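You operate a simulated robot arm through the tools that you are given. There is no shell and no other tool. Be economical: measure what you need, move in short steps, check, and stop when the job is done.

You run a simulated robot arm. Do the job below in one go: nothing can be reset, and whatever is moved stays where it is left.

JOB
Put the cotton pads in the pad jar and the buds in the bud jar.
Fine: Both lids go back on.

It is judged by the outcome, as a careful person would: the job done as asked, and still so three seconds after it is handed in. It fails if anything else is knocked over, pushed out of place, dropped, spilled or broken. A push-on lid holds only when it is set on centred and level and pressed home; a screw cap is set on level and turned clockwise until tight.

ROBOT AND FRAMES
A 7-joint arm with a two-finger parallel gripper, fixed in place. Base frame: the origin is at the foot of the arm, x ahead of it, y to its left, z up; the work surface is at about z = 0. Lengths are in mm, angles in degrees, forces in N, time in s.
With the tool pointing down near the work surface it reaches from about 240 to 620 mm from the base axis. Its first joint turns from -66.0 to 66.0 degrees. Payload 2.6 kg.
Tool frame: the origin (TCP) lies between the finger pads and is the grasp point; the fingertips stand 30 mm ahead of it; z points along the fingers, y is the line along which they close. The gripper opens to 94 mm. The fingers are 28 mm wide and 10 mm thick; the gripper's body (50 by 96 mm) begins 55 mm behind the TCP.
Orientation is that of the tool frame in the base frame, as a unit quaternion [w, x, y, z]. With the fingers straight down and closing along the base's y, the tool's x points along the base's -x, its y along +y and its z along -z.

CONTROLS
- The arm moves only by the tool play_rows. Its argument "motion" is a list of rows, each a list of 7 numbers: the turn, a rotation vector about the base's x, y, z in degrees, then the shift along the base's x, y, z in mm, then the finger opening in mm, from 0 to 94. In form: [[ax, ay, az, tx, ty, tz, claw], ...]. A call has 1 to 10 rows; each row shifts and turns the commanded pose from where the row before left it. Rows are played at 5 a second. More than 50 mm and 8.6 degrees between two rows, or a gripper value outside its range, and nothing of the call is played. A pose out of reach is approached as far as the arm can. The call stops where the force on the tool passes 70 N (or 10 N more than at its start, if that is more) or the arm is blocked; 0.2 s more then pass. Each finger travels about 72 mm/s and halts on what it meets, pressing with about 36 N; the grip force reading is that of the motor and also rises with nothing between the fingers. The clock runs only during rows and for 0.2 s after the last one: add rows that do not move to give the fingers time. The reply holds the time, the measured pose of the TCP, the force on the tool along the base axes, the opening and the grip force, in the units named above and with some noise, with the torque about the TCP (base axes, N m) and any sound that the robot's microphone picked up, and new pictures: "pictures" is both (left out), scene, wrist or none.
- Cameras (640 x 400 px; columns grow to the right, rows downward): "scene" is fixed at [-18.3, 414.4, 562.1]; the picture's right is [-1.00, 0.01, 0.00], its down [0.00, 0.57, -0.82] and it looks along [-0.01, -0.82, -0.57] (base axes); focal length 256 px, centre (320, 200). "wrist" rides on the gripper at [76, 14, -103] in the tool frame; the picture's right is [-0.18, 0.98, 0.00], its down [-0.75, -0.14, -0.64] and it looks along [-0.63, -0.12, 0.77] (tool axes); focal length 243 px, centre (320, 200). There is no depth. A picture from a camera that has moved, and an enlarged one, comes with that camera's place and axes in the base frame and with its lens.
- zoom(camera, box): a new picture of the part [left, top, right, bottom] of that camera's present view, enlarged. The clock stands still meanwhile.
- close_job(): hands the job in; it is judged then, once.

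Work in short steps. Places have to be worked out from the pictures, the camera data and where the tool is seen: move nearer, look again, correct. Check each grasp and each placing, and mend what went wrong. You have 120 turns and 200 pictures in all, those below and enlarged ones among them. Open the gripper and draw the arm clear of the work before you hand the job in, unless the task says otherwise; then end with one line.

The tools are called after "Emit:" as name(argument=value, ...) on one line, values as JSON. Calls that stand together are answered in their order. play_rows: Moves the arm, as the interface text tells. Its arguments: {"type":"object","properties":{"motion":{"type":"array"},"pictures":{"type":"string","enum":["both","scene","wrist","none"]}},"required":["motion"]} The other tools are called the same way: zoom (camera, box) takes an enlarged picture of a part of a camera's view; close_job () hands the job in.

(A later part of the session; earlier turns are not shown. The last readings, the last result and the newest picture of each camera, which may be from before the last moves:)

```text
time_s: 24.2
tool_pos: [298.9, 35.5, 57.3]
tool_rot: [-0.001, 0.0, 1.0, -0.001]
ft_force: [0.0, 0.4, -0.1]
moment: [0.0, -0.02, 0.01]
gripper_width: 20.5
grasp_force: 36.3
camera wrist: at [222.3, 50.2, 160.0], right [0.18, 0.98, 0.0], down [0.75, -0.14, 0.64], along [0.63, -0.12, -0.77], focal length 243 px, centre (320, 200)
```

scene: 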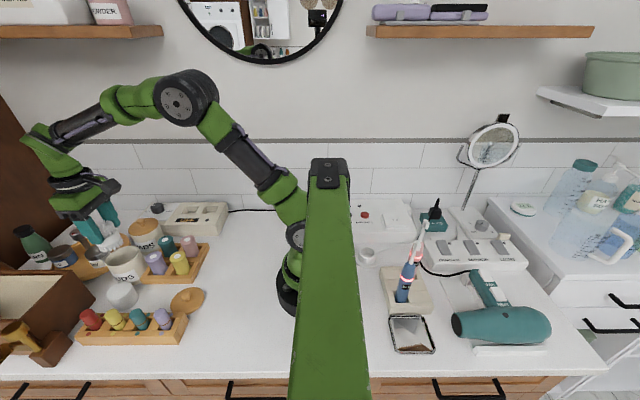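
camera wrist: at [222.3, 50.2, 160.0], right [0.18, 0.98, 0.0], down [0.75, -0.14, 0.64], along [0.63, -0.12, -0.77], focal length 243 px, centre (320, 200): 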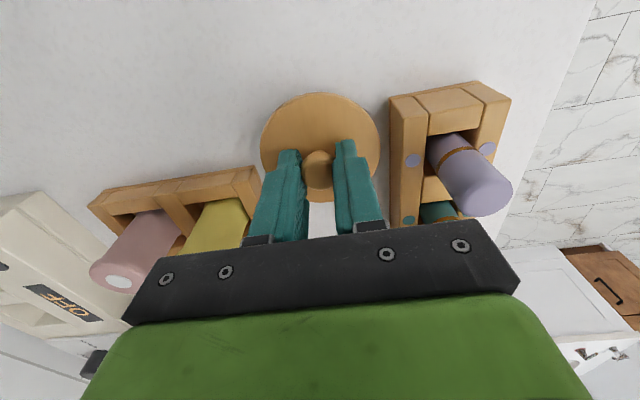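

Same grip as before. I'll carry the lid back over the BUDS jar.

Emit:
play_rows(motion=[[0, 0, 0, 0, 0, 45, 10], [0, 0, 0, 0, 0, 45, 10], [0, 0, 0, 0, 0, 40, 10], [0, 0, 0, 45, -20, 0, 10], [0, 0, 0, 45, -20, 0, 10], [0, 0, 0, 45, -20, 0, 10], [0, 0, 0, 45, -21, 0, 10], [0, 0, 0, 0, 0, -35, 10], [0, 0, 0, 0, 0, -20, 10], [0, 0, 0, 0, 0, 0, 10]], pictures="wrist")

Emit:
zoom(camera="scene", box=[70, 200, 180, 300])

Emit:
zoom(camera="wrist", box=[240, 40, 400, 240])

```text
time_s: 26.4
tool_pos: [478.5, -45.3, 133.5]
tool_rot: [-0.001, -0.001, 1.0, 0.0]
ft_force: [0.3, -0.3, -0.3]
moment: [-0.01, 0.01, 0.03]
gripper_width: 20.5
grasp_force: 36.2
camera wrist: at [401.9, -30.3, 235.2], right [0.18, 0.98, 0.0], down [0.75, -0.14, 0.64], along [0.63, -0.12, -0.77], focal length 243 px, centre (320, 200)
```

wrist: 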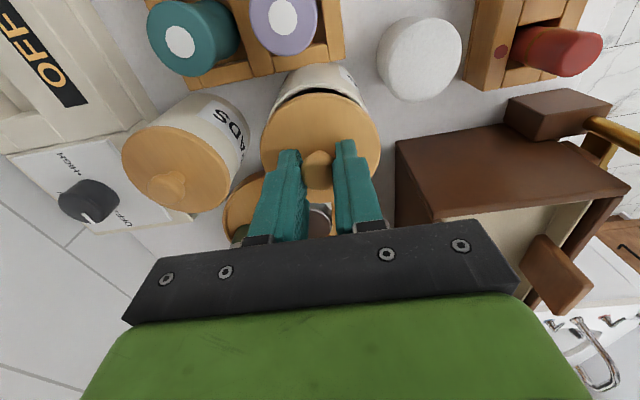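

```text
4.00 times, centred on (125, 250) of scene
camera zoom: at [-18.3, 414.4, 562.1], right [-1.0, 0.01, 0.0], down [0.0, 0.57, -0.82], along [-0.01, -0.82, -0.57], focal length 1024 px, centre (1100, 0)
```

zoom: 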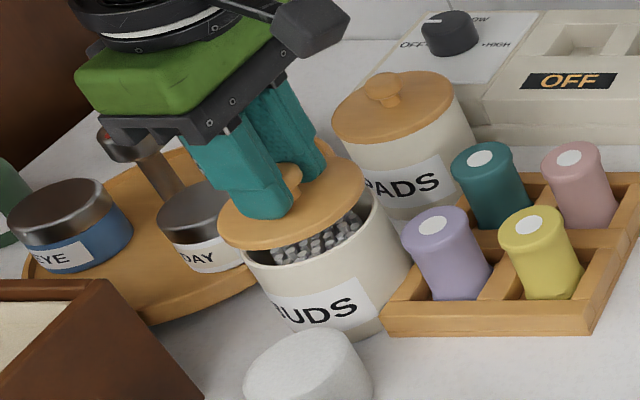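

```text
2.00 times, centred on (320, 140) of wrist
camera zoom: at [401.9, -30.3, 235.2], right [0.18, 0.98, 0.0], down [0.75, -0.14, 0.64], along [0.63, -0.12, -0.77], focal length 485 px, centre (320, 320)
```

zoom: 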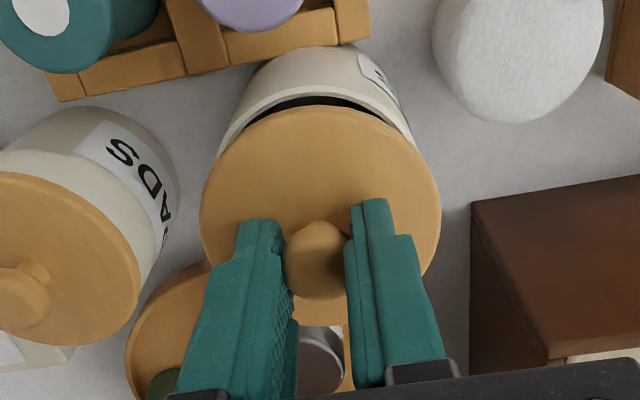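

The lid is aligned above the rim and level. I'll lower to contact.

Emit:
play_rows(motion=[[0, 0, 0, 0, 0, -10, 10], [0, 0, 0, 0, 0, -4, 10], [0, 0, 0, 0, 0, -2, 10], [0, 0, 0, 0, 0, 0, 10]], pictures="none")

Emit:
zoom(camera="scene", box=[70, 200, 180, 300])

Emit:
zoom(camera="wrist", box=[240, 40, 400, 240])

```text
time_s: 27.4
tool_pos: [479.3, -45.8, 116.3]
tool_rot: [0.0, 0.0, 1.0, 0.0]
ft_force: [0.1, 0.3, -0.5]
moment: [0.01, -0.02, -0.02]
gripper_width: 20.5
grasp_force: 35.8
```

```text
4.00 times, centred on (125, 250) of scene
camera zoom: at [-18.3, 414.4, 562.1], right [-1.0, 0.01, 0.0], down [0.0, 0.57, -0.82], along [-0.01, -0.82, -0.57], focal length 1024 px, centre (1100, 0)
```

zoom: 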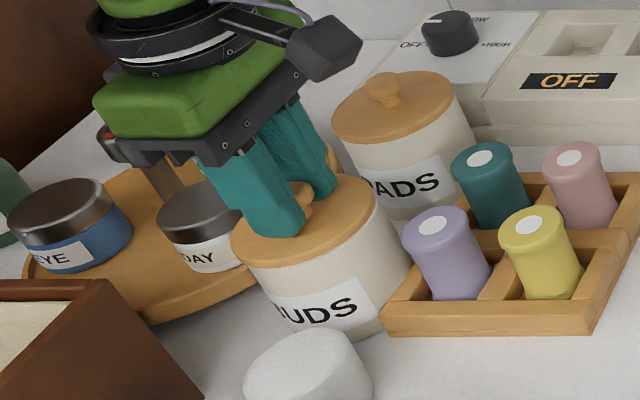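

```text
2.00 times, centred on (320, 140) of wrist
camera zoom: at [401.7, -30.4, 219.0], right [0.18, 0.98, 0.0], down [0.75, -0.14, 0.64], along [0.63, -0.12, -0.77], focal length 485 px, centre (320, 320)
```

zoom: 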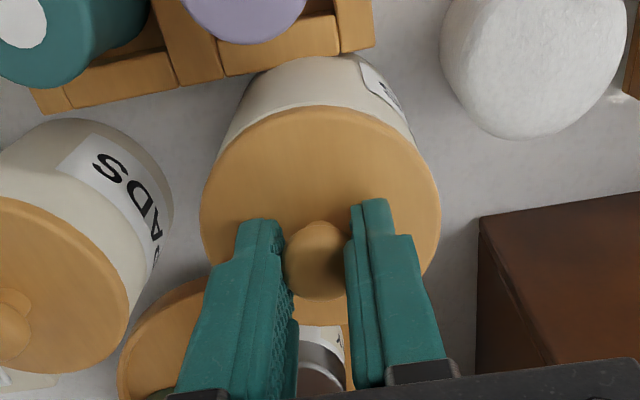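

Almost seated with no contact force yet. I'll press down in small steps.

Emit:
play_rows(motion=[[0, 0, 0, 0, 0, -2, 10], [0, 0, 0, 0, 0, -2, 10], [0, 0, 0, 0, 0, -2, 10], [0, 0, 0, 0, 0, 0, 10]], pictures="none")

```text
time_s: 28.4
tool_pos: [479.0, -45.4, 113.8]
tool_rot: [0.003, 0.0, 1.0, 0.0]
ft_force: [-17.7, 0.3, 41.9]
moment: [0.01, 0.56, -0.04]
gripper_width: 20.6
grasp_force: 36.0
```

41.9 N down and no snap yet. I'll press a bit harder.

Emit:
play_rows(motion=[[0, 0, 0, 0, 0, -1.5, 10], [0, 0, 0, 0, 0, -1, 10], [0, 0, 0, 0, 0, 0, 10]], pictures="none")

Emit:
zoom(camera="scene", box=[70, 200, 180, 300])

```text
time_s: 29.2
tool_pos: [480.3, -45.6, 114.2]
tool_rot: [0.005, 0.001, 1.0, 0.0]
ft_force: [-17.7, 2.8, 52.8]
moment: [0.09, 0.39, -0.06]
gripper_width: 20.5
grasp_force: 36.2
```

```text
4.00 times, centred on (125, 250) of scene
camera zoom: at [-18.6, 414.4, 562.1], right [-1.0, 0.01, 0.0], down [0.0, 0.57, -0.82], along [-0.01, -0.82, -0.57], focal length 1024 px, centre (1100, 0)
```

zoom: 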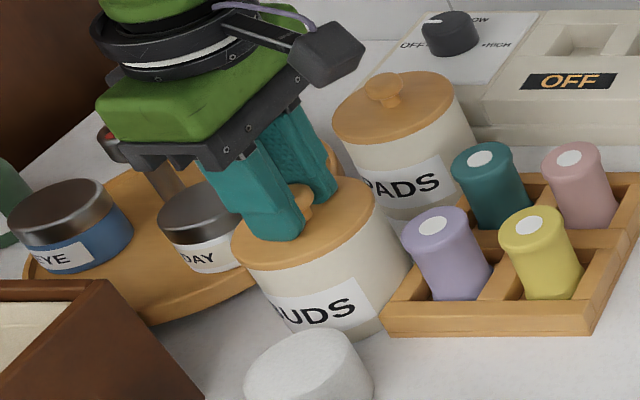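

I'll ease off the pressure, release the knob, and rise a little to see whether the lid sits home and level.

Emit:
play_rows(motion=[[0, 0, 0, 0, 0, 3, 10], [0, 0, 0, 0, 0, 2, 10], [0, 0, 0, 0, 0, 0, 45], [0, 0, 0, 0, 0, 0, 45], [0, 0, 0, 0, 0, 40, 45], [0, 0, 0, 0, 0, 30, 45], [0, 0, 0, 0, 0, 0, 30]], pictures="wrist")

Emit:
zoom(camera="scene", box=[70, 200, 180, 300])

Emit:
zoom(camera="wrist", box=[140, 20, 420, 220])

```text
time_s: 30.8
tool_pos: [476.7, -45.3, 183.7]
tool_rot: [0.0, 0.0, 1.0, 0.0]
ft_force: [0.3, -1.0, 0.2]
moment: [0.01, 0.0, 0.0]
gripper_width: 30.3
grasp_force: 0.0
heard: snap
camera wrist: at [401.3, -30.3, 286.1], right [0.18, 0.98, 0.0], down [0.75, -0.14, 0.64], along [0.63, -0.12, -0.77], focal length 243 px, centre (320, 200)
```

wrist: 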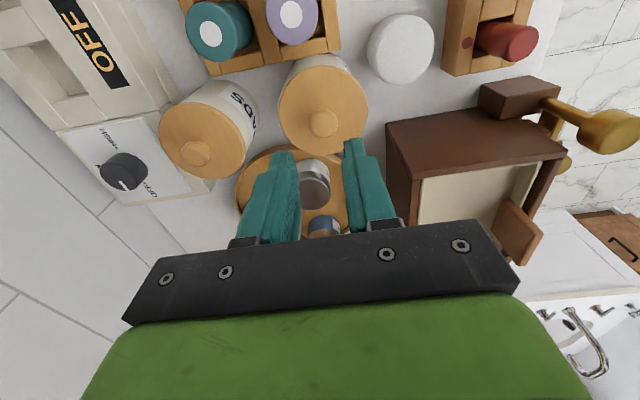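

```text
4.00 times, centred on (125, 250) of scene
camera zoom: at [-18.3, 414.4, 562.1], right [-1.0, 0.01, 0.0], down [0.0, 0.57, -0.82], along [-0.01, -0.82, -0.57], focal length 1024 px, centre (1100, 0)
```

zoom: 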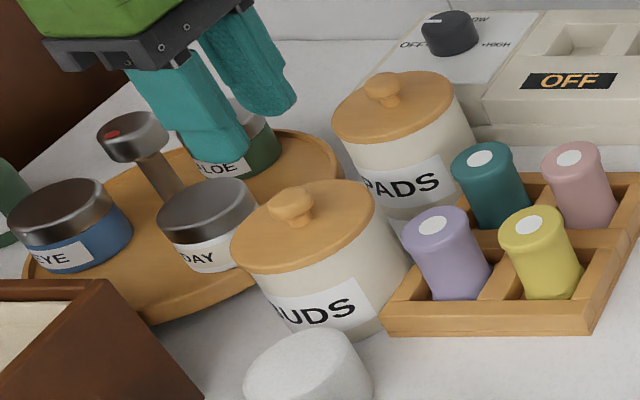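

```text
2.00 times, centred on (280, 120) of wrist
camera zoom: at [401.3, -30.3, 286.1], right [0.18, 0.98, 0.0], down [0.75, -0.14, 0.64], along [0.63, -0.12, -0.77], focal length 485 px, centre (400, 360)
```

zoom: 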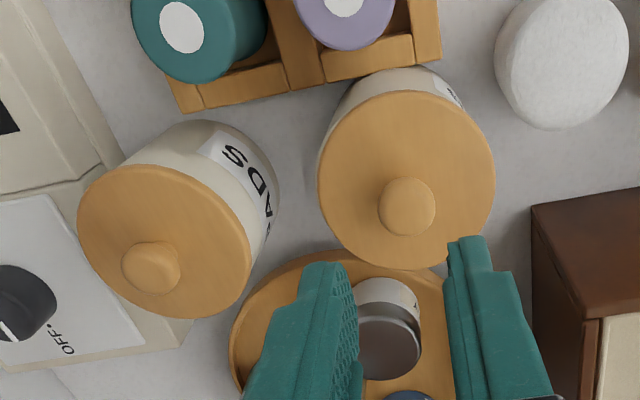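

A snap was heard, but I can't tell whether it seated or released. I'll close the fingers and press straight down on the knob's centre to be sure.

Emit:
play_rows(motion=[[0, 0, 0, -1, 1.5, 0, 0], [0, 0, 0, 0, 0, -25, 0], [0, 0, 0, 0, 0, -20, 0], [0, 0, 0, 0, 0, -5, 0], [0, 0, 0, 0, 0, 0, 0]], pictures="none")

Emit:
zoom(camera="scene", box=[70, 200, 180, 300])

Emit:
zoom(camera="wrist", box=[220, 40, 420, 220])

```text
time_s: 32.0
tool_pos: [477.1, -44.7, 134.0]
tool_rot: [0.001, -0.001, 1.0, 0.0]
ft_force: [-5.9, 0.0, 14.0]
moment: [0.03, 0.19, -0.04]
gripper_width: 0.0
grasp_force: 33.3
```

```text
4.00 times, centred on (125, 250) of scene
camera zoom: at [-18.4, 414.4, 562.1], right [-1.0, 0.01, 0.0], down [0.0, 0.57, -0.82], along [-0.01, -0.82, -0.57], focal length 1024 px, centre (1100, 0)
```

zoom: 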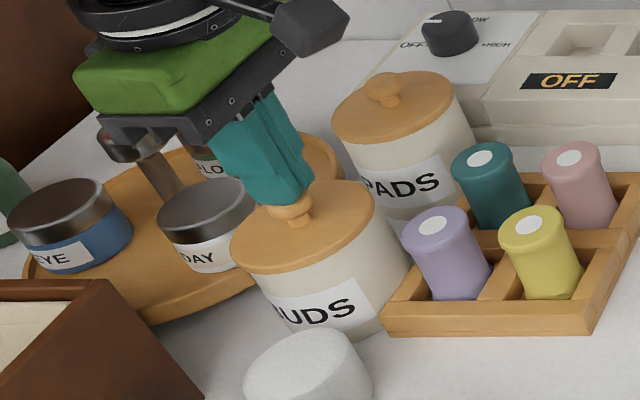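

```text
2.22 times, centred on (320, 130) of wrist
camera zoom: at [400.7, -29.0, 236.6], right [0.18, 0.98, 0.0], down [0.75, -0.14, 0.64], along [0.63, -0.12, -0.77], focal length 539 px, centre (320, 356)
```

zoom: 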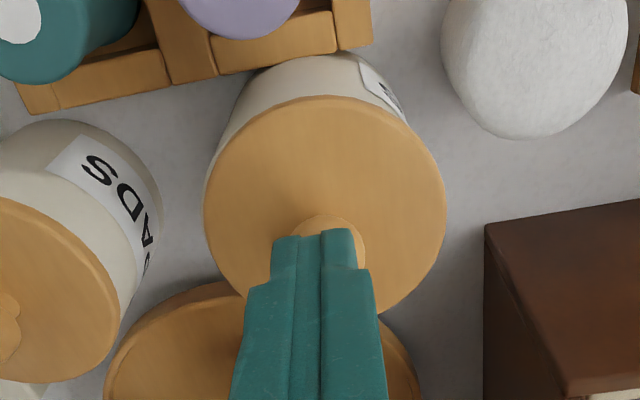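

The tips rest on the knob, about 3 mm off its centre in y. I'll recentre and press harder.

Emit:
play_rows(motion=[[0, 0, 0, 0, 0, 6, 0], [0, 0, 0, -0.5, 2.8, 0, 0], [0, 0, 0, 0, 0, -5, 0], [0, 0, 0, 0, 0, -2, 0], [0, 0, 0, 0, 0, -2, 0], [0, 0, 0, 0, 0, 0, 0]], pictures="none")

```text
time_s: 33.4
tool_pos: [476.1, -41.7, 134.9]
tool_rot: [0.004, 0.001, 1.0, 0.0]
ft_force: [-18.5, 1.3, 46.1]
moment: [0.03, 0.74, -0.03]
gripper_width: 0.0
grasp_force: 33.2
```

46 N, with a sideways -18 N in x. I'll trim x and press to about 60 N.

Emit:
play_rows(motion=[[0, 0, 0, -2, 0, 0, 0], [0, 0, 0, 0, 0, -1.5, 0], [0, 0, 0, 0, 0, 0, 0]], pictures="none")

```text
time_s: 34.2
tool_pos: [477.2, -41.3, 134.3]
tool_rot: [0.007, -0.001, 1.0, 0.0]
ft_force: [-8.5, 2.5, 47.4]
moment: [0.09, 0.54, 0.09]
gripper_width: 0.0
grasp_force: 32.3
```

Emit:
play_rows(motion=[[0, 0, 0, -1, 0, -1, 0], [0, 0, 0, 0, 0, -1, 0], [0, 0, 0, 0, 0, 0, 0]], pictures="none")

Emit:
zoom(camera="scene", box=[70, 200, 180, 300])

```text
time_s: 35.0
tool_pos: [476.7, -42.4, 134.4]
tool_rot: [0.009, 0.001, 1.0, 0.0]
ft_force: [-7.4, 3.3, 57.4]
moment: [0.09, 0.61, -0.05]
gripper_width: 0.0
grasp_force: 33.4
```

```text
4.00 times, centred on (125, 250) of scene
camera zoom: at [-18.6, 414.4, 562.1], right [-1.0, 0.01, 0.0], down [0.0, 0.57, -0.82], along [-0.01, -0.82, -0.57], focal length 1024 px, centre (1100, 0)
```

zoom: 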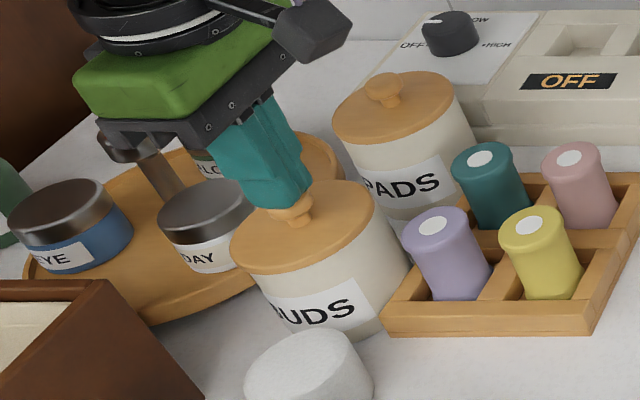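

No further travel at 57 N, so the lid appears home. I'll rise and move towards the PADS jar, checking the heights there as a reference.

Emit:
play_rows(motion=[[0, 0, 0, 3, 0, 20, 0], [0, 0, 0, 0, 0, 30, 0], [0, 0, 0, 1, -38, 0, 30], [0, 0, 0, 1, -38, 0, 50], [0, 0, 0, 1, -37, 0, 50], [0, 0, 0, 0, 0, 0, 50]])

Emit:
zoom(camera="wrist", box=[220, 20, 460, 220])

Emit:
zoom(camera="scene", box=[70, 200, 180, 300])

```text
time_s: 36.4
tool_pos: [479.3, -154.4, 176.7]
tool_rot: [0.001, 0.0, 1.0, 0.0]
ft_force: [0.1, 0.2, 0.4]
moment: [0.02, 0.02, 0.01]
gripper_width: 50.0
grasp_force: 0.1
camera wrist: at [403.5, -139.9, 278.7], right [0.18, 0.98, 0.0], down [0.75, -0.14, 0.64], along [0.63, -0.12, -0.77], focal length 243 px, centre (320, 200)
```

scene: 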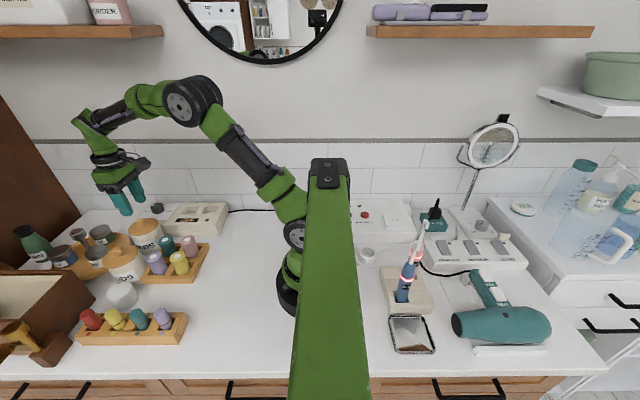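
wrist: 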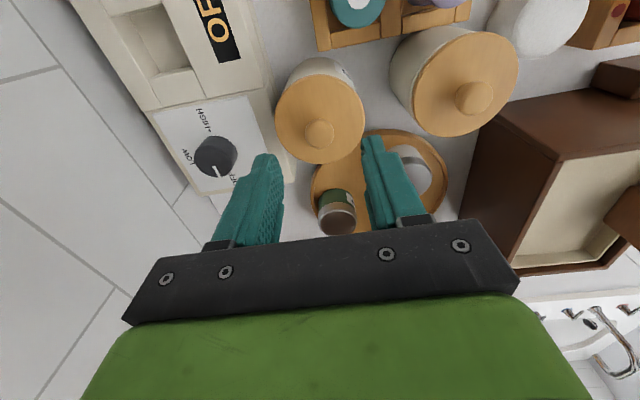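

```text
2.00 times, centred on (340, 120) of wrist
camera zoom: at [403.5, -139.9, 278.7], right [0.18, 0.98, 0.0], down [0.75, -0.14, 0.64], along [0.63, -0.12, -0.77], focal length 485 px, centre (280, 360)
```

zoom: 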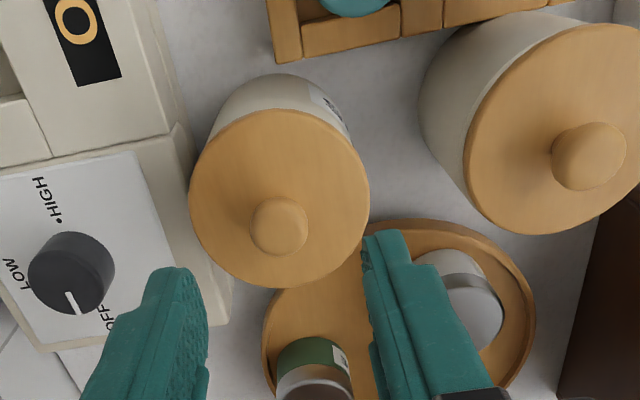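

```text
4.00 times, centred on (125, 250) of scene
camera zoom: at [-18.3, 414.3, 562.1], right [-1.0, 0.01, 0.0], down [0.0, 0.57, -0.82], along [-0.01, -0.82, -0.57], focal length 1024 px, centre (1100, 0)
```

zoom: 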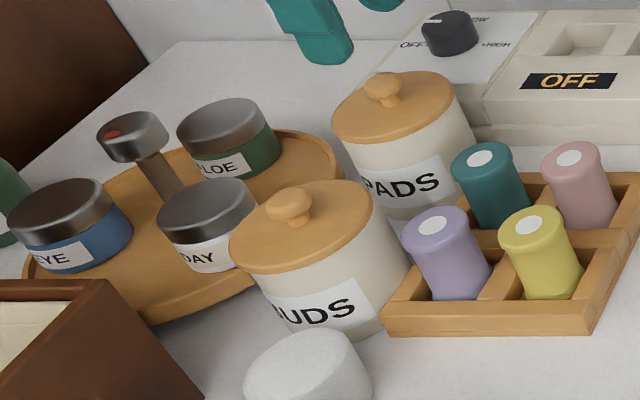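

PADS knob is at ≈ (481.5,-154.6). I'll descend to the same height as used for the BUDS lid and grip it.

Emit:
play_rows(motion=[[0, 0, 0, 1, 0, -40, 40], [0, 0, 0, 0, 0, -17, 40], [0, 0, 0, 0, 0, -6, 40], [0, 0, 0, 0, 0, 0, 40]], pictures="wrist")

Emit:
zoom(camera="wrist", box=[220, 20, 480, 220])

```text
time_s: 37.4
tool_pos: [481.2, -154.1, 115.7]
tool_rot: [0.001, 0.001, 1.0, 0.0]
ft_force: [-5.8, 2.7, 12.5]
moment: [0.09, 0.2, -0.01]
gripper_width: 39.8
grasp_force: 0.0
camera wrist: at [404.2, -139.6, 216.5], right [0.19, 0.98, 0.0], down [0.75, -0.14, 0.64], along [0.63, -0.12, -0.77], focal length 243 px, centre (320, 200)
```

wrist: 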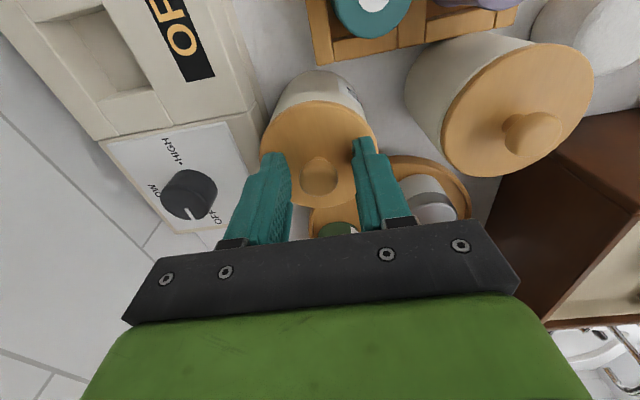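

```text
2.00 times, centred on (350, 120) of wrist
camera zoom: at [404.2, -139.6, 216.5], right [0.19, 0.98, 0.0], down [0.75, -0.14, 0.64], along [0.63, -0.12, -0.77], focal length 485 px, centre (260, 360)
```

zoom: 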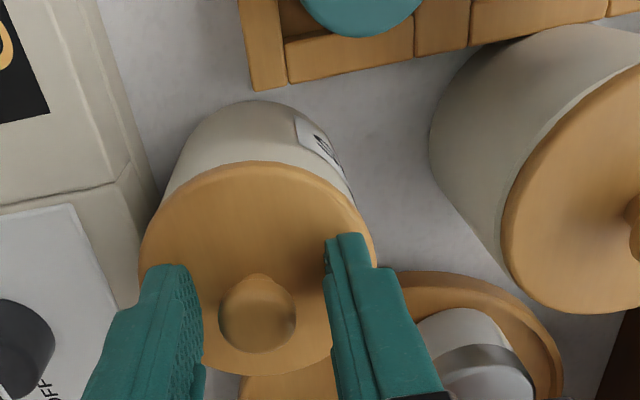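

Lid contact is at the same height as on BUDS, which supports the BUDS lid being home. I'll grip and lift the PADS lid.

Emit:
play_rows(motion=[[0, 0, 0, 0, 0, 0.5, 10], [0, 0, 0, 0, 0, 0, 10], [0, 0, 0, 0, 0, 0, 10], [0, 0, 0, 0, 0, 4, 10], [0, 0, 0, 0, 0, 5, 10], [0, 0, 0, 0, 0, 10, 10], [0, 0, 0, 0, 0, 10, 10], [0, 0, 0, 0, 0, 0, 10]], pictures="wrist")

Emit:
zoom(camera="scene", box=[70, 190, 180, 290])

```text
time_s: 39.2
tool_pos: [481.4, -155.4, 143.1]
tool_rot: [0.0, 0.0, 1.0, -0.001]
ft_force: [0.3, 0.4, 0.0]
moment: [0.0, 0.0, -0.02]
gripper_width: 20.6
grasp_force: 35.6
heard: snap
camera wrist: at [404.6, -139.2, 245.1], right [0.18, 0.98, 0.0], down [0.75, -0.14, 0.64], along [0.63, -0.12, -0.77], focal length 243 px, centre (320, 200)
```

wrist: 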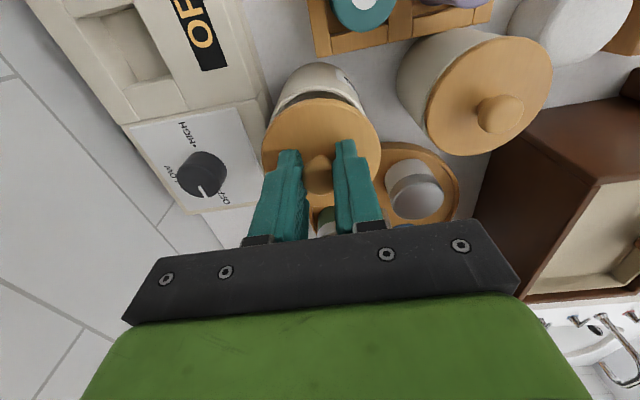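

```text
4.00 times, centred on (125, 240) of scene
camera zoom: at [-18.3, 414.4, 562.1], right [-1.0, 0.01, 0.0], down [0.0, 0.57, -0.82], along [-0.01, -0.82, -0.57], focal length 1024 px, centre (1100, 40)
```

zoom: 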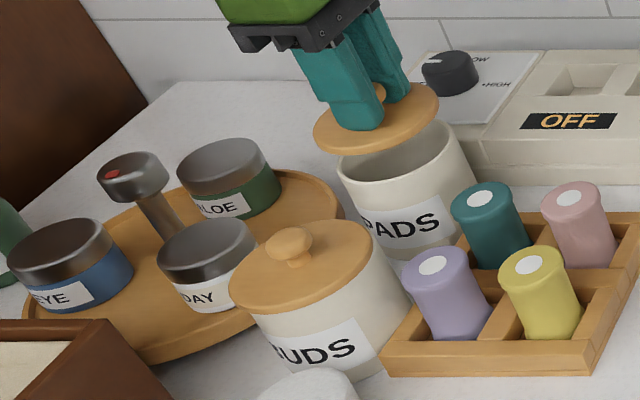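

The PADS lid is off and its jar stayed. I'll carry the lid to the same free spot.

Emit:
play_rows(motion=[[0, 0, 0, 0, 0, 40, 10], [0, 0, 0, -30, 31.5, 15, 10], [0, 0, 0, -30, 31.5, 0, 10], [0, 0, 0, -30, 31.5, 0, 10], [0, 0, 0, -30, 31.5, 0, 10], [0, 0, 0, -31, 31.5, 0, 10], [0, 0, 0, -31, 31.5, 0, 10], [0, 0, 0, 0, 0, -45, 10], [0, 0, 0, 0, 0, -45, 10], [0, 0, 0, 0, 0, 0, 10]], pictures="wrist")

```text
time_s: 41.4
tool_pos: [300.2, 34.7, 106.7]
tool_rot: [0.0, -0.001, 1.0, 0.0]
ft_force: [0.1, 0.7, -0.8]
moment: [-0.04, -0.01, 0.02]
gripper_width: 20.6
grasp_force: 35.7
camera wrist: at [223.9, 49.1, 209.3], right [0.18, 0.98, 0.0], down [0.75, -0.14, 0.64], along [0.63, -0.12, -0.77], focal length 243 px, centre (320, 200)
```

wrist: 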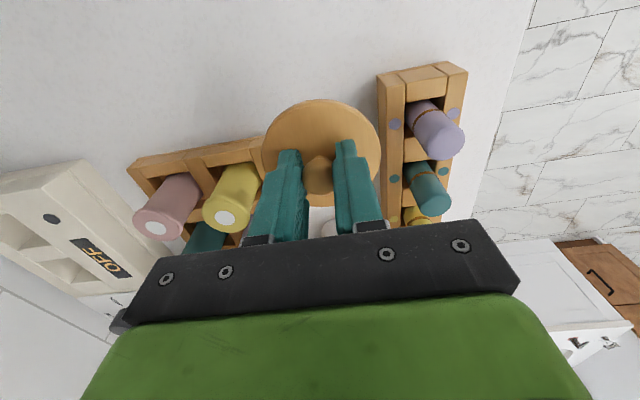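

Clear below. I'll lower to touch down, release, and rise.

Emit:
play_rows(motion=[[0, 0, 0, 0, 0, -40, 10], [0, 0, 0, 0, 0, -18, 10], [0, 0, 0, 0, 0, -5, 10], [0, 0, 0, 0, 0, -2.5, 10], [0, 0, 0, 0, 0, -0.5, 10], [0, 0, 0, 0, 0, 0, 10]], pictures="none")

```text
time_s: 42.8
tool_pos: [299.2, 33.4, 41.7]
tool_rot: [0.0, 0.0, 1.0, 0.0]
ft_force: [0.7, -0.2, 0.3]
moment: [0.01, 0.0, 0.03]
gripper_width: 20.8
grasp_force: 36.3
```

Emit:
play_rows(motion=[[0, 0, 0, 0, 0, -1, 10], [0, 0, 0, 0, 0, -0.5, 10], [0, 0, 0, 0, 0, 0, 10]], pictures="none")

```text
time_s: 43.6
tool_pos: [299.9, 34.1, 41.3]
tool_rot: [0.0, 0.001, 1.0, 0.0]
ft_force: [-10.9, -3.8, 43.6]
moment: [-0.13, 0.52, 0.02]
gripper_width: 20.3
grasp_force: 36.3
```

Touchdown. I'll ease off, release, rise and go above the pad stack.

Emit:
play_rows(motion=[[0, 0, 0, 0, 0, 1.2, 10], [0, 0, 0, 0, 0, 0, 45], [0, 0, 0, 0, 0, 0, 45], [0, 0, 0, 0, 0, 40, 50], [0, 0, 0, 0, 0, 50, 60], [0, 0, 0, 45, 0, 20, 75], [0, 0, 0, 45, 0, 0, 80], [0, 0, 0, 45, 0, 0, 80], [0, 0, 0, 13, 0, 0, 80], [0, 0, 0, 0, 0, 0, 80]])

Emit:
zoom(camera="wrist", box=[220, 20, 440, 220])

Emit:
zoom(camera="scene", box=[70, 220, 210, 320])

```text
time_s: 45.8
tool_pos: [447.1, 34.4, 152.4]
tool_rot: [0.0, 0.001, 1.0, 0.0]
ft_force: [1.2, 0.1, 1.0]
moment: [0.0, 0.0, -0.03]
gripper_width: 80.1
grasp_force: 0.1
camera wrist: at [370.5, 49.2, 254.0], right [0.18, 0.98, 0.0], down [0.75, -0.14, 0.64], along [0.63, -0.12, -0.77], focal length 243 px, centre (320, 200)
```

scene: 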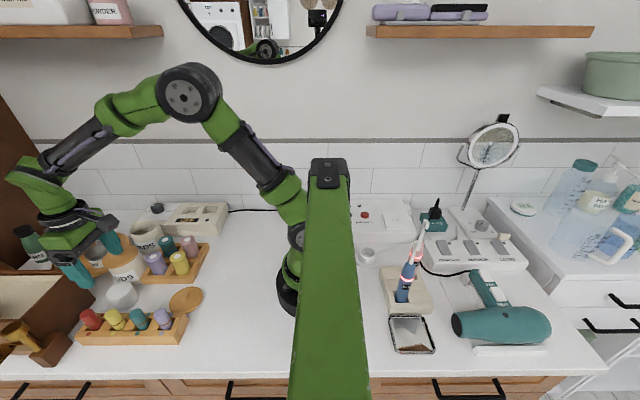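
wrist: 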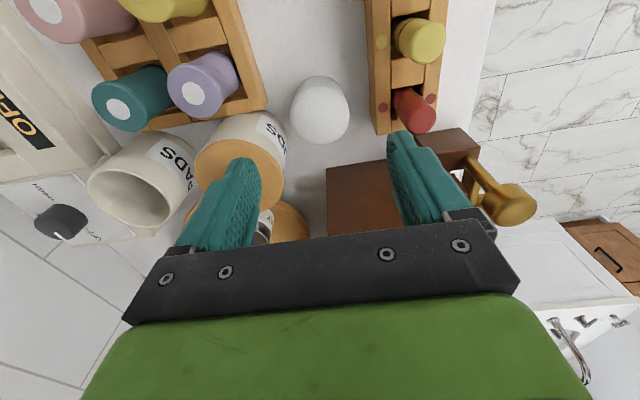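

```text
2.00 times, centred on (330, 120) of wrist
camera zoom: at [370.5, 49.2, 254.0], right [0.18, 0.98, 0.0], down [0.75, -0.14, 0.64], along [0.63, -0.12, -0.77], focal length 485 px, centre (300, 360)
```

zoom: 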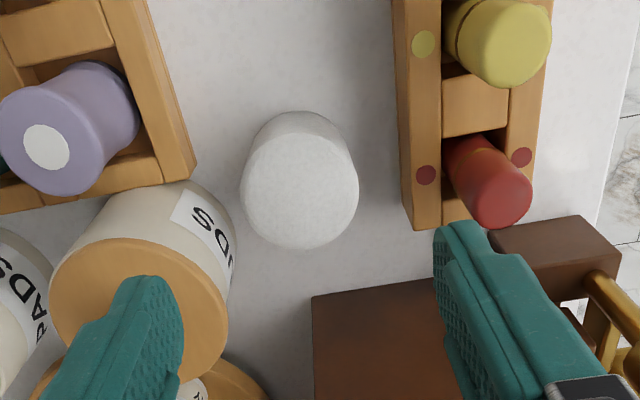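

```text
4.00 times, centred on (140, 270) of scene
camera zoom: at [-18.3, 414.4, 562.1], right [-1.0, 0.01, 0.0], down [0.0, 0.57, -0.82], along [-0.01, -0.82, -0.57], focal length 1024 px, centre (1040, -80)
```

zoom: 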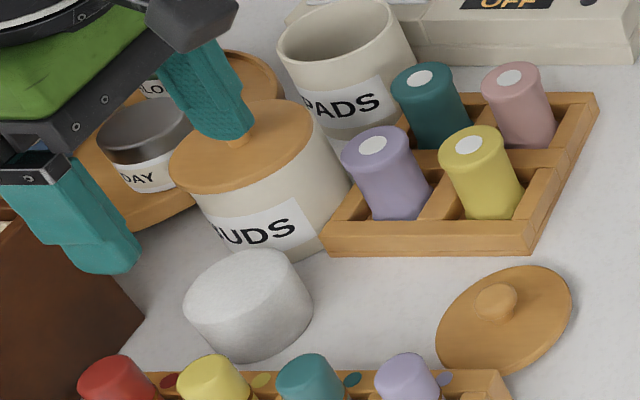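

The pad stack is at ≈ (452.5,33.5), about 52 mm across and 33 mm high. The BUDS jar is close in -y, so I'll yaw the tool -37° for finger clearance, staying high.

Emit:
play_rows(motion=[[0, 0, -7.4, 6, -0.9, 0, 70], [0, 0, -7.4, 0, 0, 0, 66], [0, 0, -7.4, 0, 0, 0, 66], [0, 0, -7.4, 0, 0, 0, 66], [0, 0, -7.4, 0, 0, 0, 66], [0, 0, 0, 0, 0, -40, 66], [0, 0, 0, 0, 0, -20, 66], [0, 0, 0, 0, 0, 0, 66]], pictures="wrist")

Emit:
zoom(camera="scene", box=[70, 220, 210, 320])

Emit:
zoom(camera="wrist", box=[200, 40, 440, 240])

```text
time_s: 47.6
tool_pos: [452.5, 34.8, 91.7]
tool_rot: [0.0, 0.317, 0.948, 0.0]
ft_force: [0.1, 1.2, 0.6]
moment: [0.01, -0.06, 0.02]
gripper_width: 66.0
grasp_force: 0.1
camera wrist: at [400.1, 92.1, 193.3], right [0.74, 0.67, 0.0], down [0.52, -0.57, 0.64], along [0.43, -0.47, -0.77], focal length 243 px, centre (320, 200)
```

wrist: 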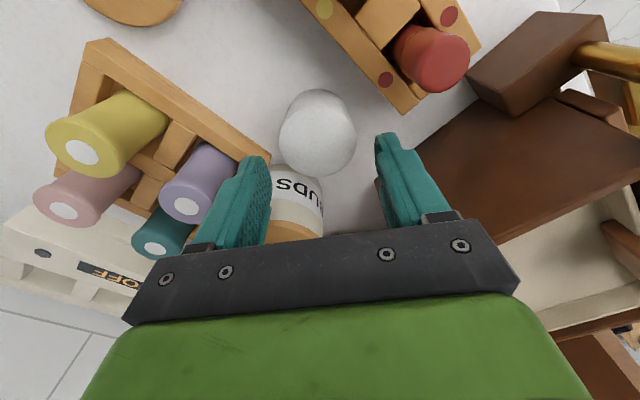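

```text
4.00 times, centred on (140, 270) of scene
camera zoom: at [-18.3, 414.4, 562.1], right [-1.0, 0.01, 0.0], down [0.0, 0.57, -0.82], along [-0.01, -0.82, -0.57], focal length 1024 px, centre (1040, -80)
```

zoom: 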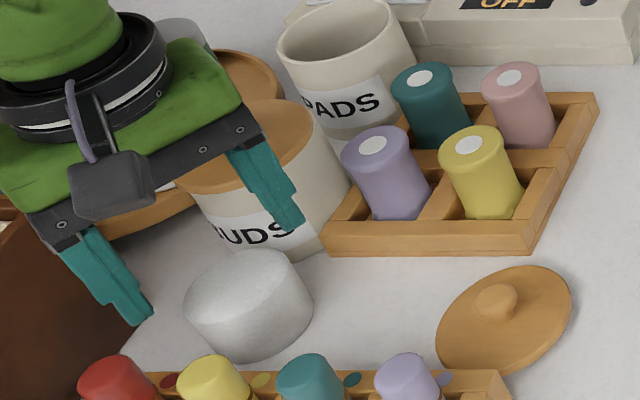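

```text
2.00 times, centred on (320, 140) of wrist
camera zoom: at [400.1, 92.1, 193.3], right [0.74, 0.67, 0.0], down [0.52, -0.57, 0.64], along [0.43, -0.47, -0.77], focal length 485 px, centre (320, 320)
```

zoom: 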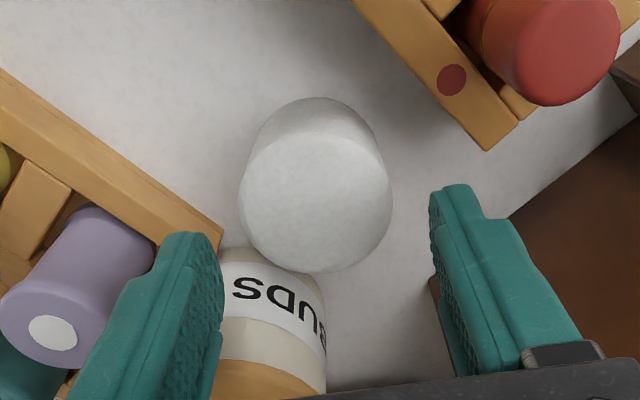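

The pad top's centre is at (451.5,34.3), right under the tool. I'll descend to TCP z≈50 and close.

Emit:
play_rows(motion=[[0, 0, 0, -0.5, 0.5, -20, 66], [0, 0, 0, 0, 0, -15, 66], [0, 0, 0, 0, 0, -7, 66], [0, 0, 0, 0, 0, 0, 66], [0, 0, 0, 0, 0, 0, 35], [0, 0, 0, 0, 0, 0, 35], [0, 0, 0, 0, 0, 0, 35]], pictures="wrist")

Emit:
zoom(camera="scene", box=[70, 220, 210, 320])

```text
time_s: 49.2
tool_pos: [452.1, 34.2, 49.5]
tool_rot: [0.0, 0.317, 0.948, 0.0]
ft_force: [0.1, -0.2, -0.1]
moment: [0.01, 0.01, 0.01]
gripper_width: 50.4
grasp_force: 35.6
camera wrist: at [400.1, 92.3, 151.7], right [0.74, 0.67, 0.0], down [0.52, -0.57, 0.64], along [0.43, -0.47, -0.77], focal length 243 px, centre (320, 200)
```

wrist: 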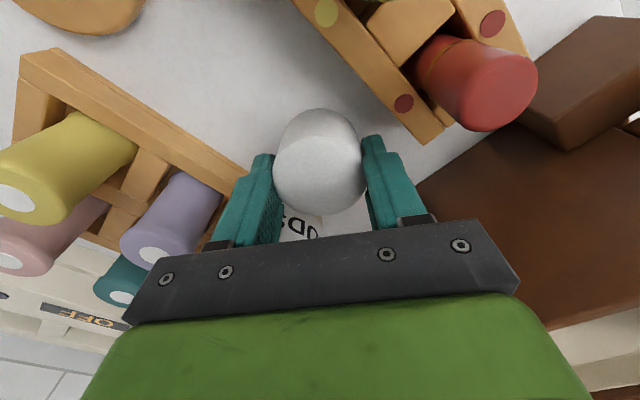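

```text
4.00 times, centred on (140, 270) of scene
camera zoom: at [-18.3, 414.4, 562.1], right [-1.0, 0.01, 0.0], down [0.0, 0.57, -0.82], along [-0.01, -0.82, -0.57], focal length 1024 px, centre (1040, -80)
```

zoom: 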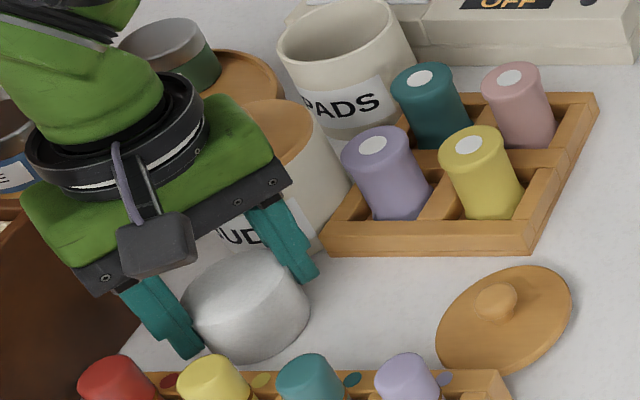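

Gripped at 50.4 mm across. I'll lift it clear of the jars.

Emit:
play_rows(motion=[[0, 0, 0, 0, 0, 10, 35], [0, 0, 0, 0, 0, 40, 35], [0, 0, 0, 0, 0, 45, 35], [0, 0, 0, 0, 0, 45, 35], [0, 0, 0, 0, 0, 0, 35]], pictures="wrist")

Emit:
zoom(camera="scene", box=[40, 180, 200, 300])

```text
time_s: 50.4
tool_pos: [452.2, 34.1, 191.5]
tool_rot: [0.0, 0.318, 0.948, -0.001]
ft_force: [-0.6, 0.0, 0.6]
moment: [-0.01, -0.03, 0.02]
gripper_width: 50.4
grasp_force: 35.8
camera wrist: at [400.1, 92.6, 292.0], right [0.74, 0.67, 0.0], down [0.52, -0.57, 0.64], along [0.43, -0.47, -0.77], focal length 243 px, centre (320, 200)
```

wrist: 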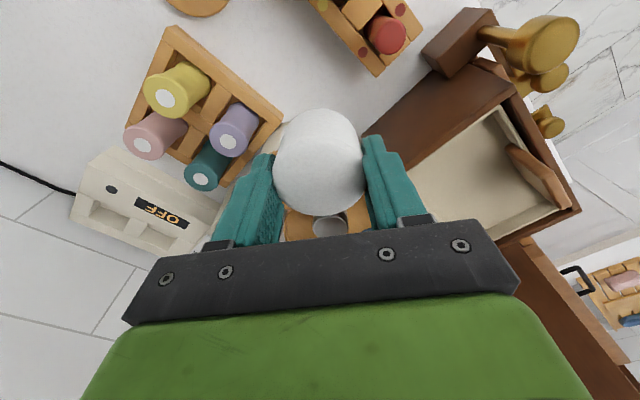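

```text
3.33 times, centred on (120, 240) of scene
camera zoom: at [-18.3, 414.4, 562.1], right [-1.0, 0.01, 0.0], down [0.0, 0.57, -0.82], along [-0.01, -0.82, -0.57], focal length 853 px, centre (987, 67)
```

zoom: 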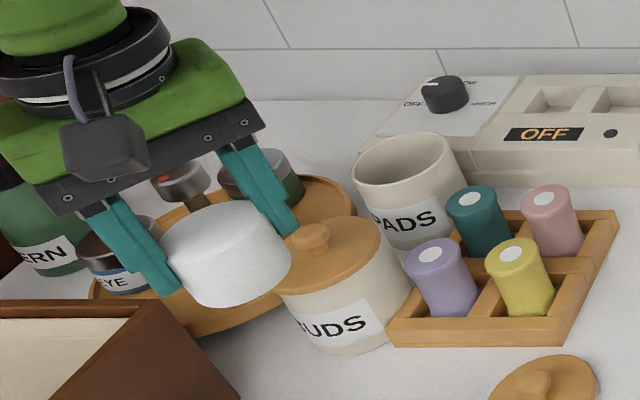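

It's held securely. I'll carry it over the PADS jar while yawing back.

Emit:
play_rows(motion=[[0, 0, 7.4, 6, -37.7, 0, 35], [0, 0, 7.4, 6, -37.7, 0, 35], [0, 0, 7.4, 6, -37.7, 0, 35], [0, 0, 7.4, 6, -37.7, 0, 35], [0, 0, 7.4, 5.6, -37.8, 0, 35], [0, 0, 0, 0, 0, -30, 35], [0, 0, 0, 0, 0, 0, 35]])

Emit:
zoom(camera="scene", box=[70, 180, 200, 280])

Emit:
zoom(camera="wrist", box=[220, 40, 420, 240])

```text
time_s: 52.0
tool_pos: [482.6, -155.8, 159.8]
tool_rot: [-0.001, 0.0, 1.0, 0.0]
ft_force: [-0.7, 0.4, -0.1]
moment: [0.01, -0.01, 0.02]
gripper_width: 50.5
grasp_force: 36.1
camera wrist: at [406.3, -140.0, 261.6], right [0.18, 0.98, 0.0], down [0.75, -0.14, 0.64], along [0.63, -0.12, -0.77], focal length 243 px, centre (320, 200)
```

scene: 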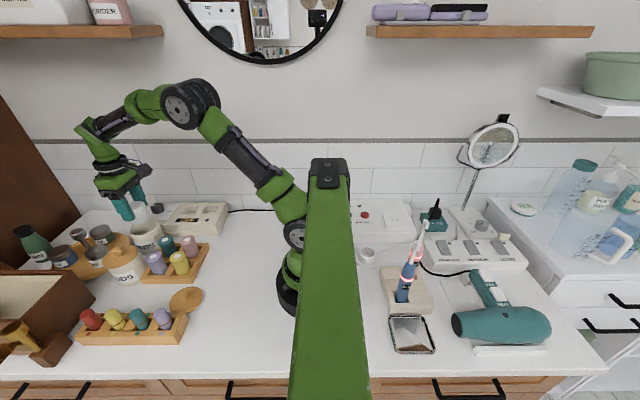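
wrist: 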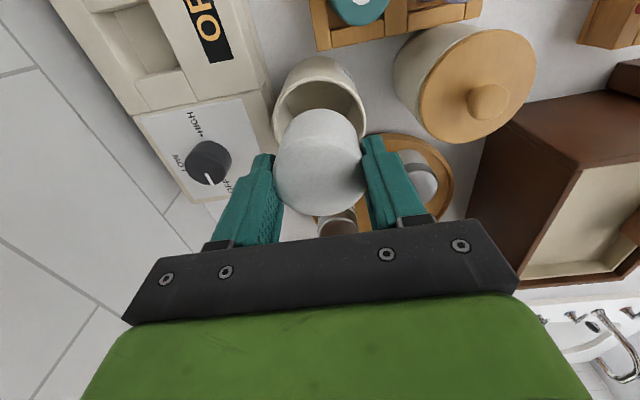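

```text
4.00 times, centred on (135, 230) of scene
camera zoom: at [-18.3, 414.3, 562.1], right [-1.0, 0.01, 0.0], down [0.0, 0.57, -0.82], along [-0.01, -0.82, -0.57], focal length 1024 px, centre (1060, 80)
```

zoom: 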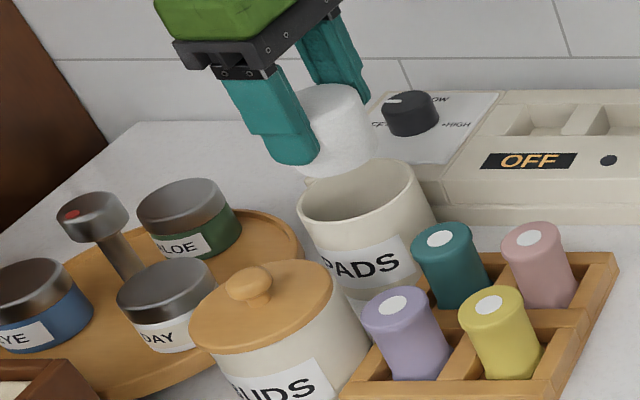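

```text
2.00 times, centred on (320, 140) of wrist
camera zoom: at [406.3, -140.0, 261.6], right [0.18, 0.98, 0.0], down [0.75, -0.14, 0.64], along [0.63, -0.12, -0.77], focal length 485 px, centre (320, 320)
```

zoom: 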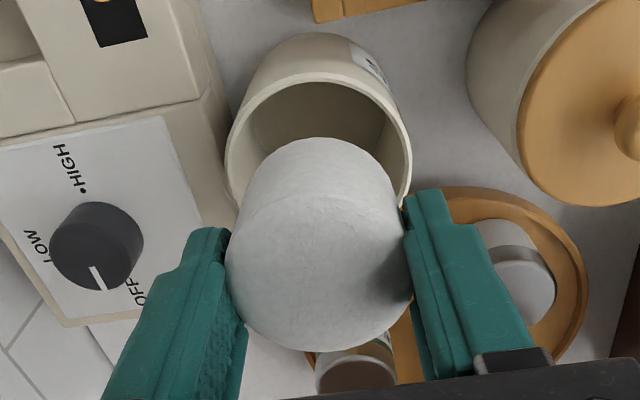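

Pads and rim are aligned to within about 1 mm. I'll lower to just above the rim.

Emit:
play_rows(motion=[[0, 0, 0, 0, 0.5, -18, 35], [0, 0, 0, 0, 0, -9, 35], [0, 0, 0, 0, 0, 0, 35]], pictures="none")

Emit:
zoom(camera="scene", box=[90, 200, 190, 280])

Emit:
zoom(camera="wrist", box=[220, 40, 420, 240])

```text
time_s: 52.8
tool_pos: [481.0, -154.5, 132.8]
tool_rot: [0.0, 0.0, 1.0, -0.001]
ft_force: [0.8, 0.4, -0.4]
moment: [-0.02, -0.01, -0.02]
gripper_width: 50.4
grasp_force: 36.2
```

```text
5.00 times, centred on (140, 240) of scene
camera zoom: at [-18.3, 414.4, 562.1], right [-1.0, 0.01, 0.0], down [0.0, 0.57, -0.82], along [-0.01, -0.82, -0.57], focal length 1280 px, centre (1220, 0)
```

zoom: 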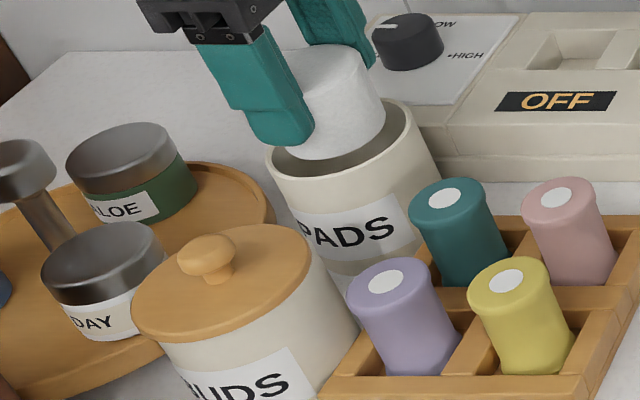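

```text
2.00 times, centred on (320, 140) of wrist
camera zoom: at [406.0, -139.0, 234.8], right [0.18, 0.98, 0.0], down [0.75, -0.14, 0.64], along [0.63, -0.12, -0.77], focal length 485 px, centre (320, 320)
```

zoom: 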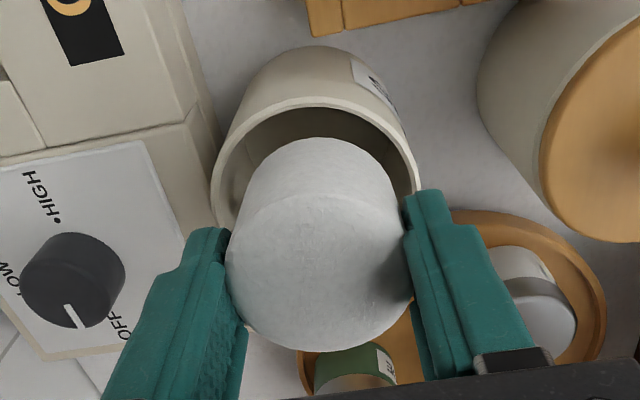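

Well centred, with just a slight y trim of -1.5. I'll lower into the mouth.

Emit:
play_rows(motion=[[0, 0, 0, 0, -1.5, -6, 35], [0, 0, 0, 0, 0, -6, 35], [0, 0, 0, 0, 0, -6, 35], [0, 0, 0, 0, 0, 0, 35]], pictures="none")

Emit:
zoom(camera="scene", box=[90, 200, 190, 280])

Emit:
zoom(camera="wrist", box=[220, 40, 420, 240])

```text
time_s: 53.8
tool_pos: [482.7, -156.2, 114.7]
tool_rot: [-0.001, 0.0, 1.0, 0.0]
ft_force: [0.7, 0.3, -0.6]
moment: [0.02, -0.02, 0.02]
gripper_width: 50.3
grasp_force: 35.7
```

```text
5.00 times, centred on (140, 240) of scene
camera zoom: at [-18.3, 414.4, 562.1], right [-1.0, 0.01, 0.0], down [0.0, 0.57, -0.82], along [-0.01, -0.82, -0.57], focal length 1280 px, centre (1220, 0)
```

zoom: 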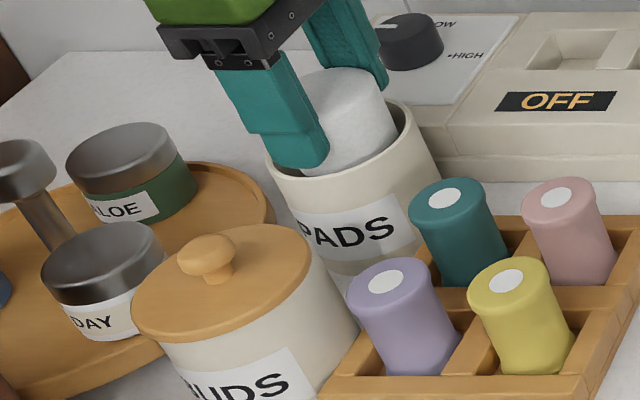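

```text
2.00 times, centred on (320, 140) of wrist
camera zoom: at [405.8, -140.8, 216.9], right [0.18, 0.98, 0.0], down [0.75, -0.14, 0.64], along [0.63, -0.12, -0.77], focal length 485 px, centre (320, 320)
```

zoom: 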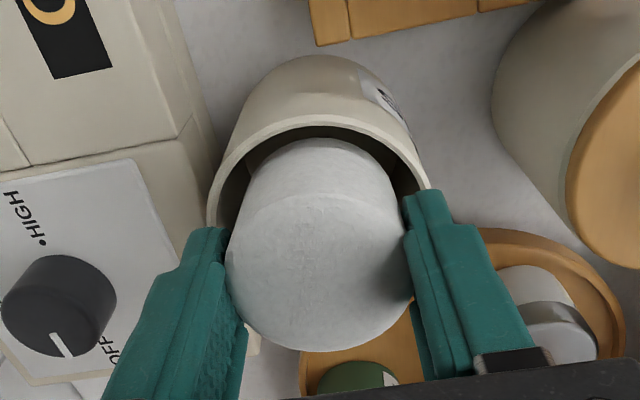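

The bottom third of the stack is inside the mouth with an even gap. I'll release and rise.

Emit:
play_rows(motion=[[0, 0, 0, 0, 0, 0, 64], [0, 0, 0, 0, 0, 0, 64], [0, 0, 0, 0, 0, 0, 64], [0, 0, 0, 0, 0, 35, 64], [0, 0, 0, 0, 0, 45, 64], [0, 0, 0, 0, 0, 0, 64]], pictures="wrist")

Emit:
zoom(camera="scene", box=[90, 200, 190, 280])

Emit:
zoom(camera="wrist", box=[220, 10, 480, 190])

```text
time_s: 55.2
tool_pos: [482.2, -155.2, 196.3]
tool_rot: [-0.001, 0.0, 1.0, 0.0]
ft_force: [-0.3, -1.3, -0.3]
moment: [0.01, 0.0, 0.03]
gripper_width: 63.7
grasp_force: 0.1
camera wrist: at [405.7, -140.9, 298.2], right [0.18, 0.98, 0.0], down [0.75, -0.14, 0.64], along [0.63, -0.12, -0.77], focal length 243 px, centre (320, 200)
```

wrist: 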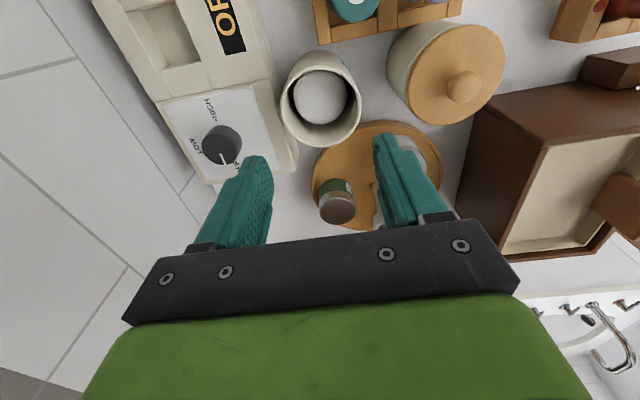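

```text
5.00 times, centred on (140, 240) of scene
camera zoom: at [-18.3, 414.4, 562.1], right [-1.0, 0.01, 0.0], down [0.0, 0.57, -0.82], along [-0.01, -0.82, -0.57], focal length 1280 px, centre (1220, 0)
```

zoom: 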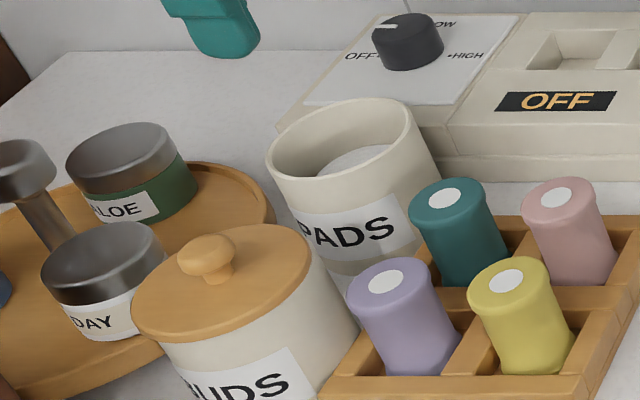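

```text
2.22 times, centred on (350, 100) of wrist
camera zoom: at [405.7, -140.9, 298.2], right [0.18, 0.98, 0.0], down [0.75, -0.14, 0.64], along [0.63, -0.12, -0.77], focal length 539 px, centre (253, 422)
```

zoom: 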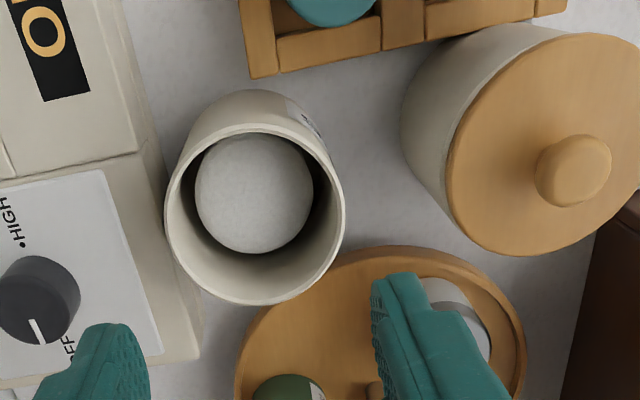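

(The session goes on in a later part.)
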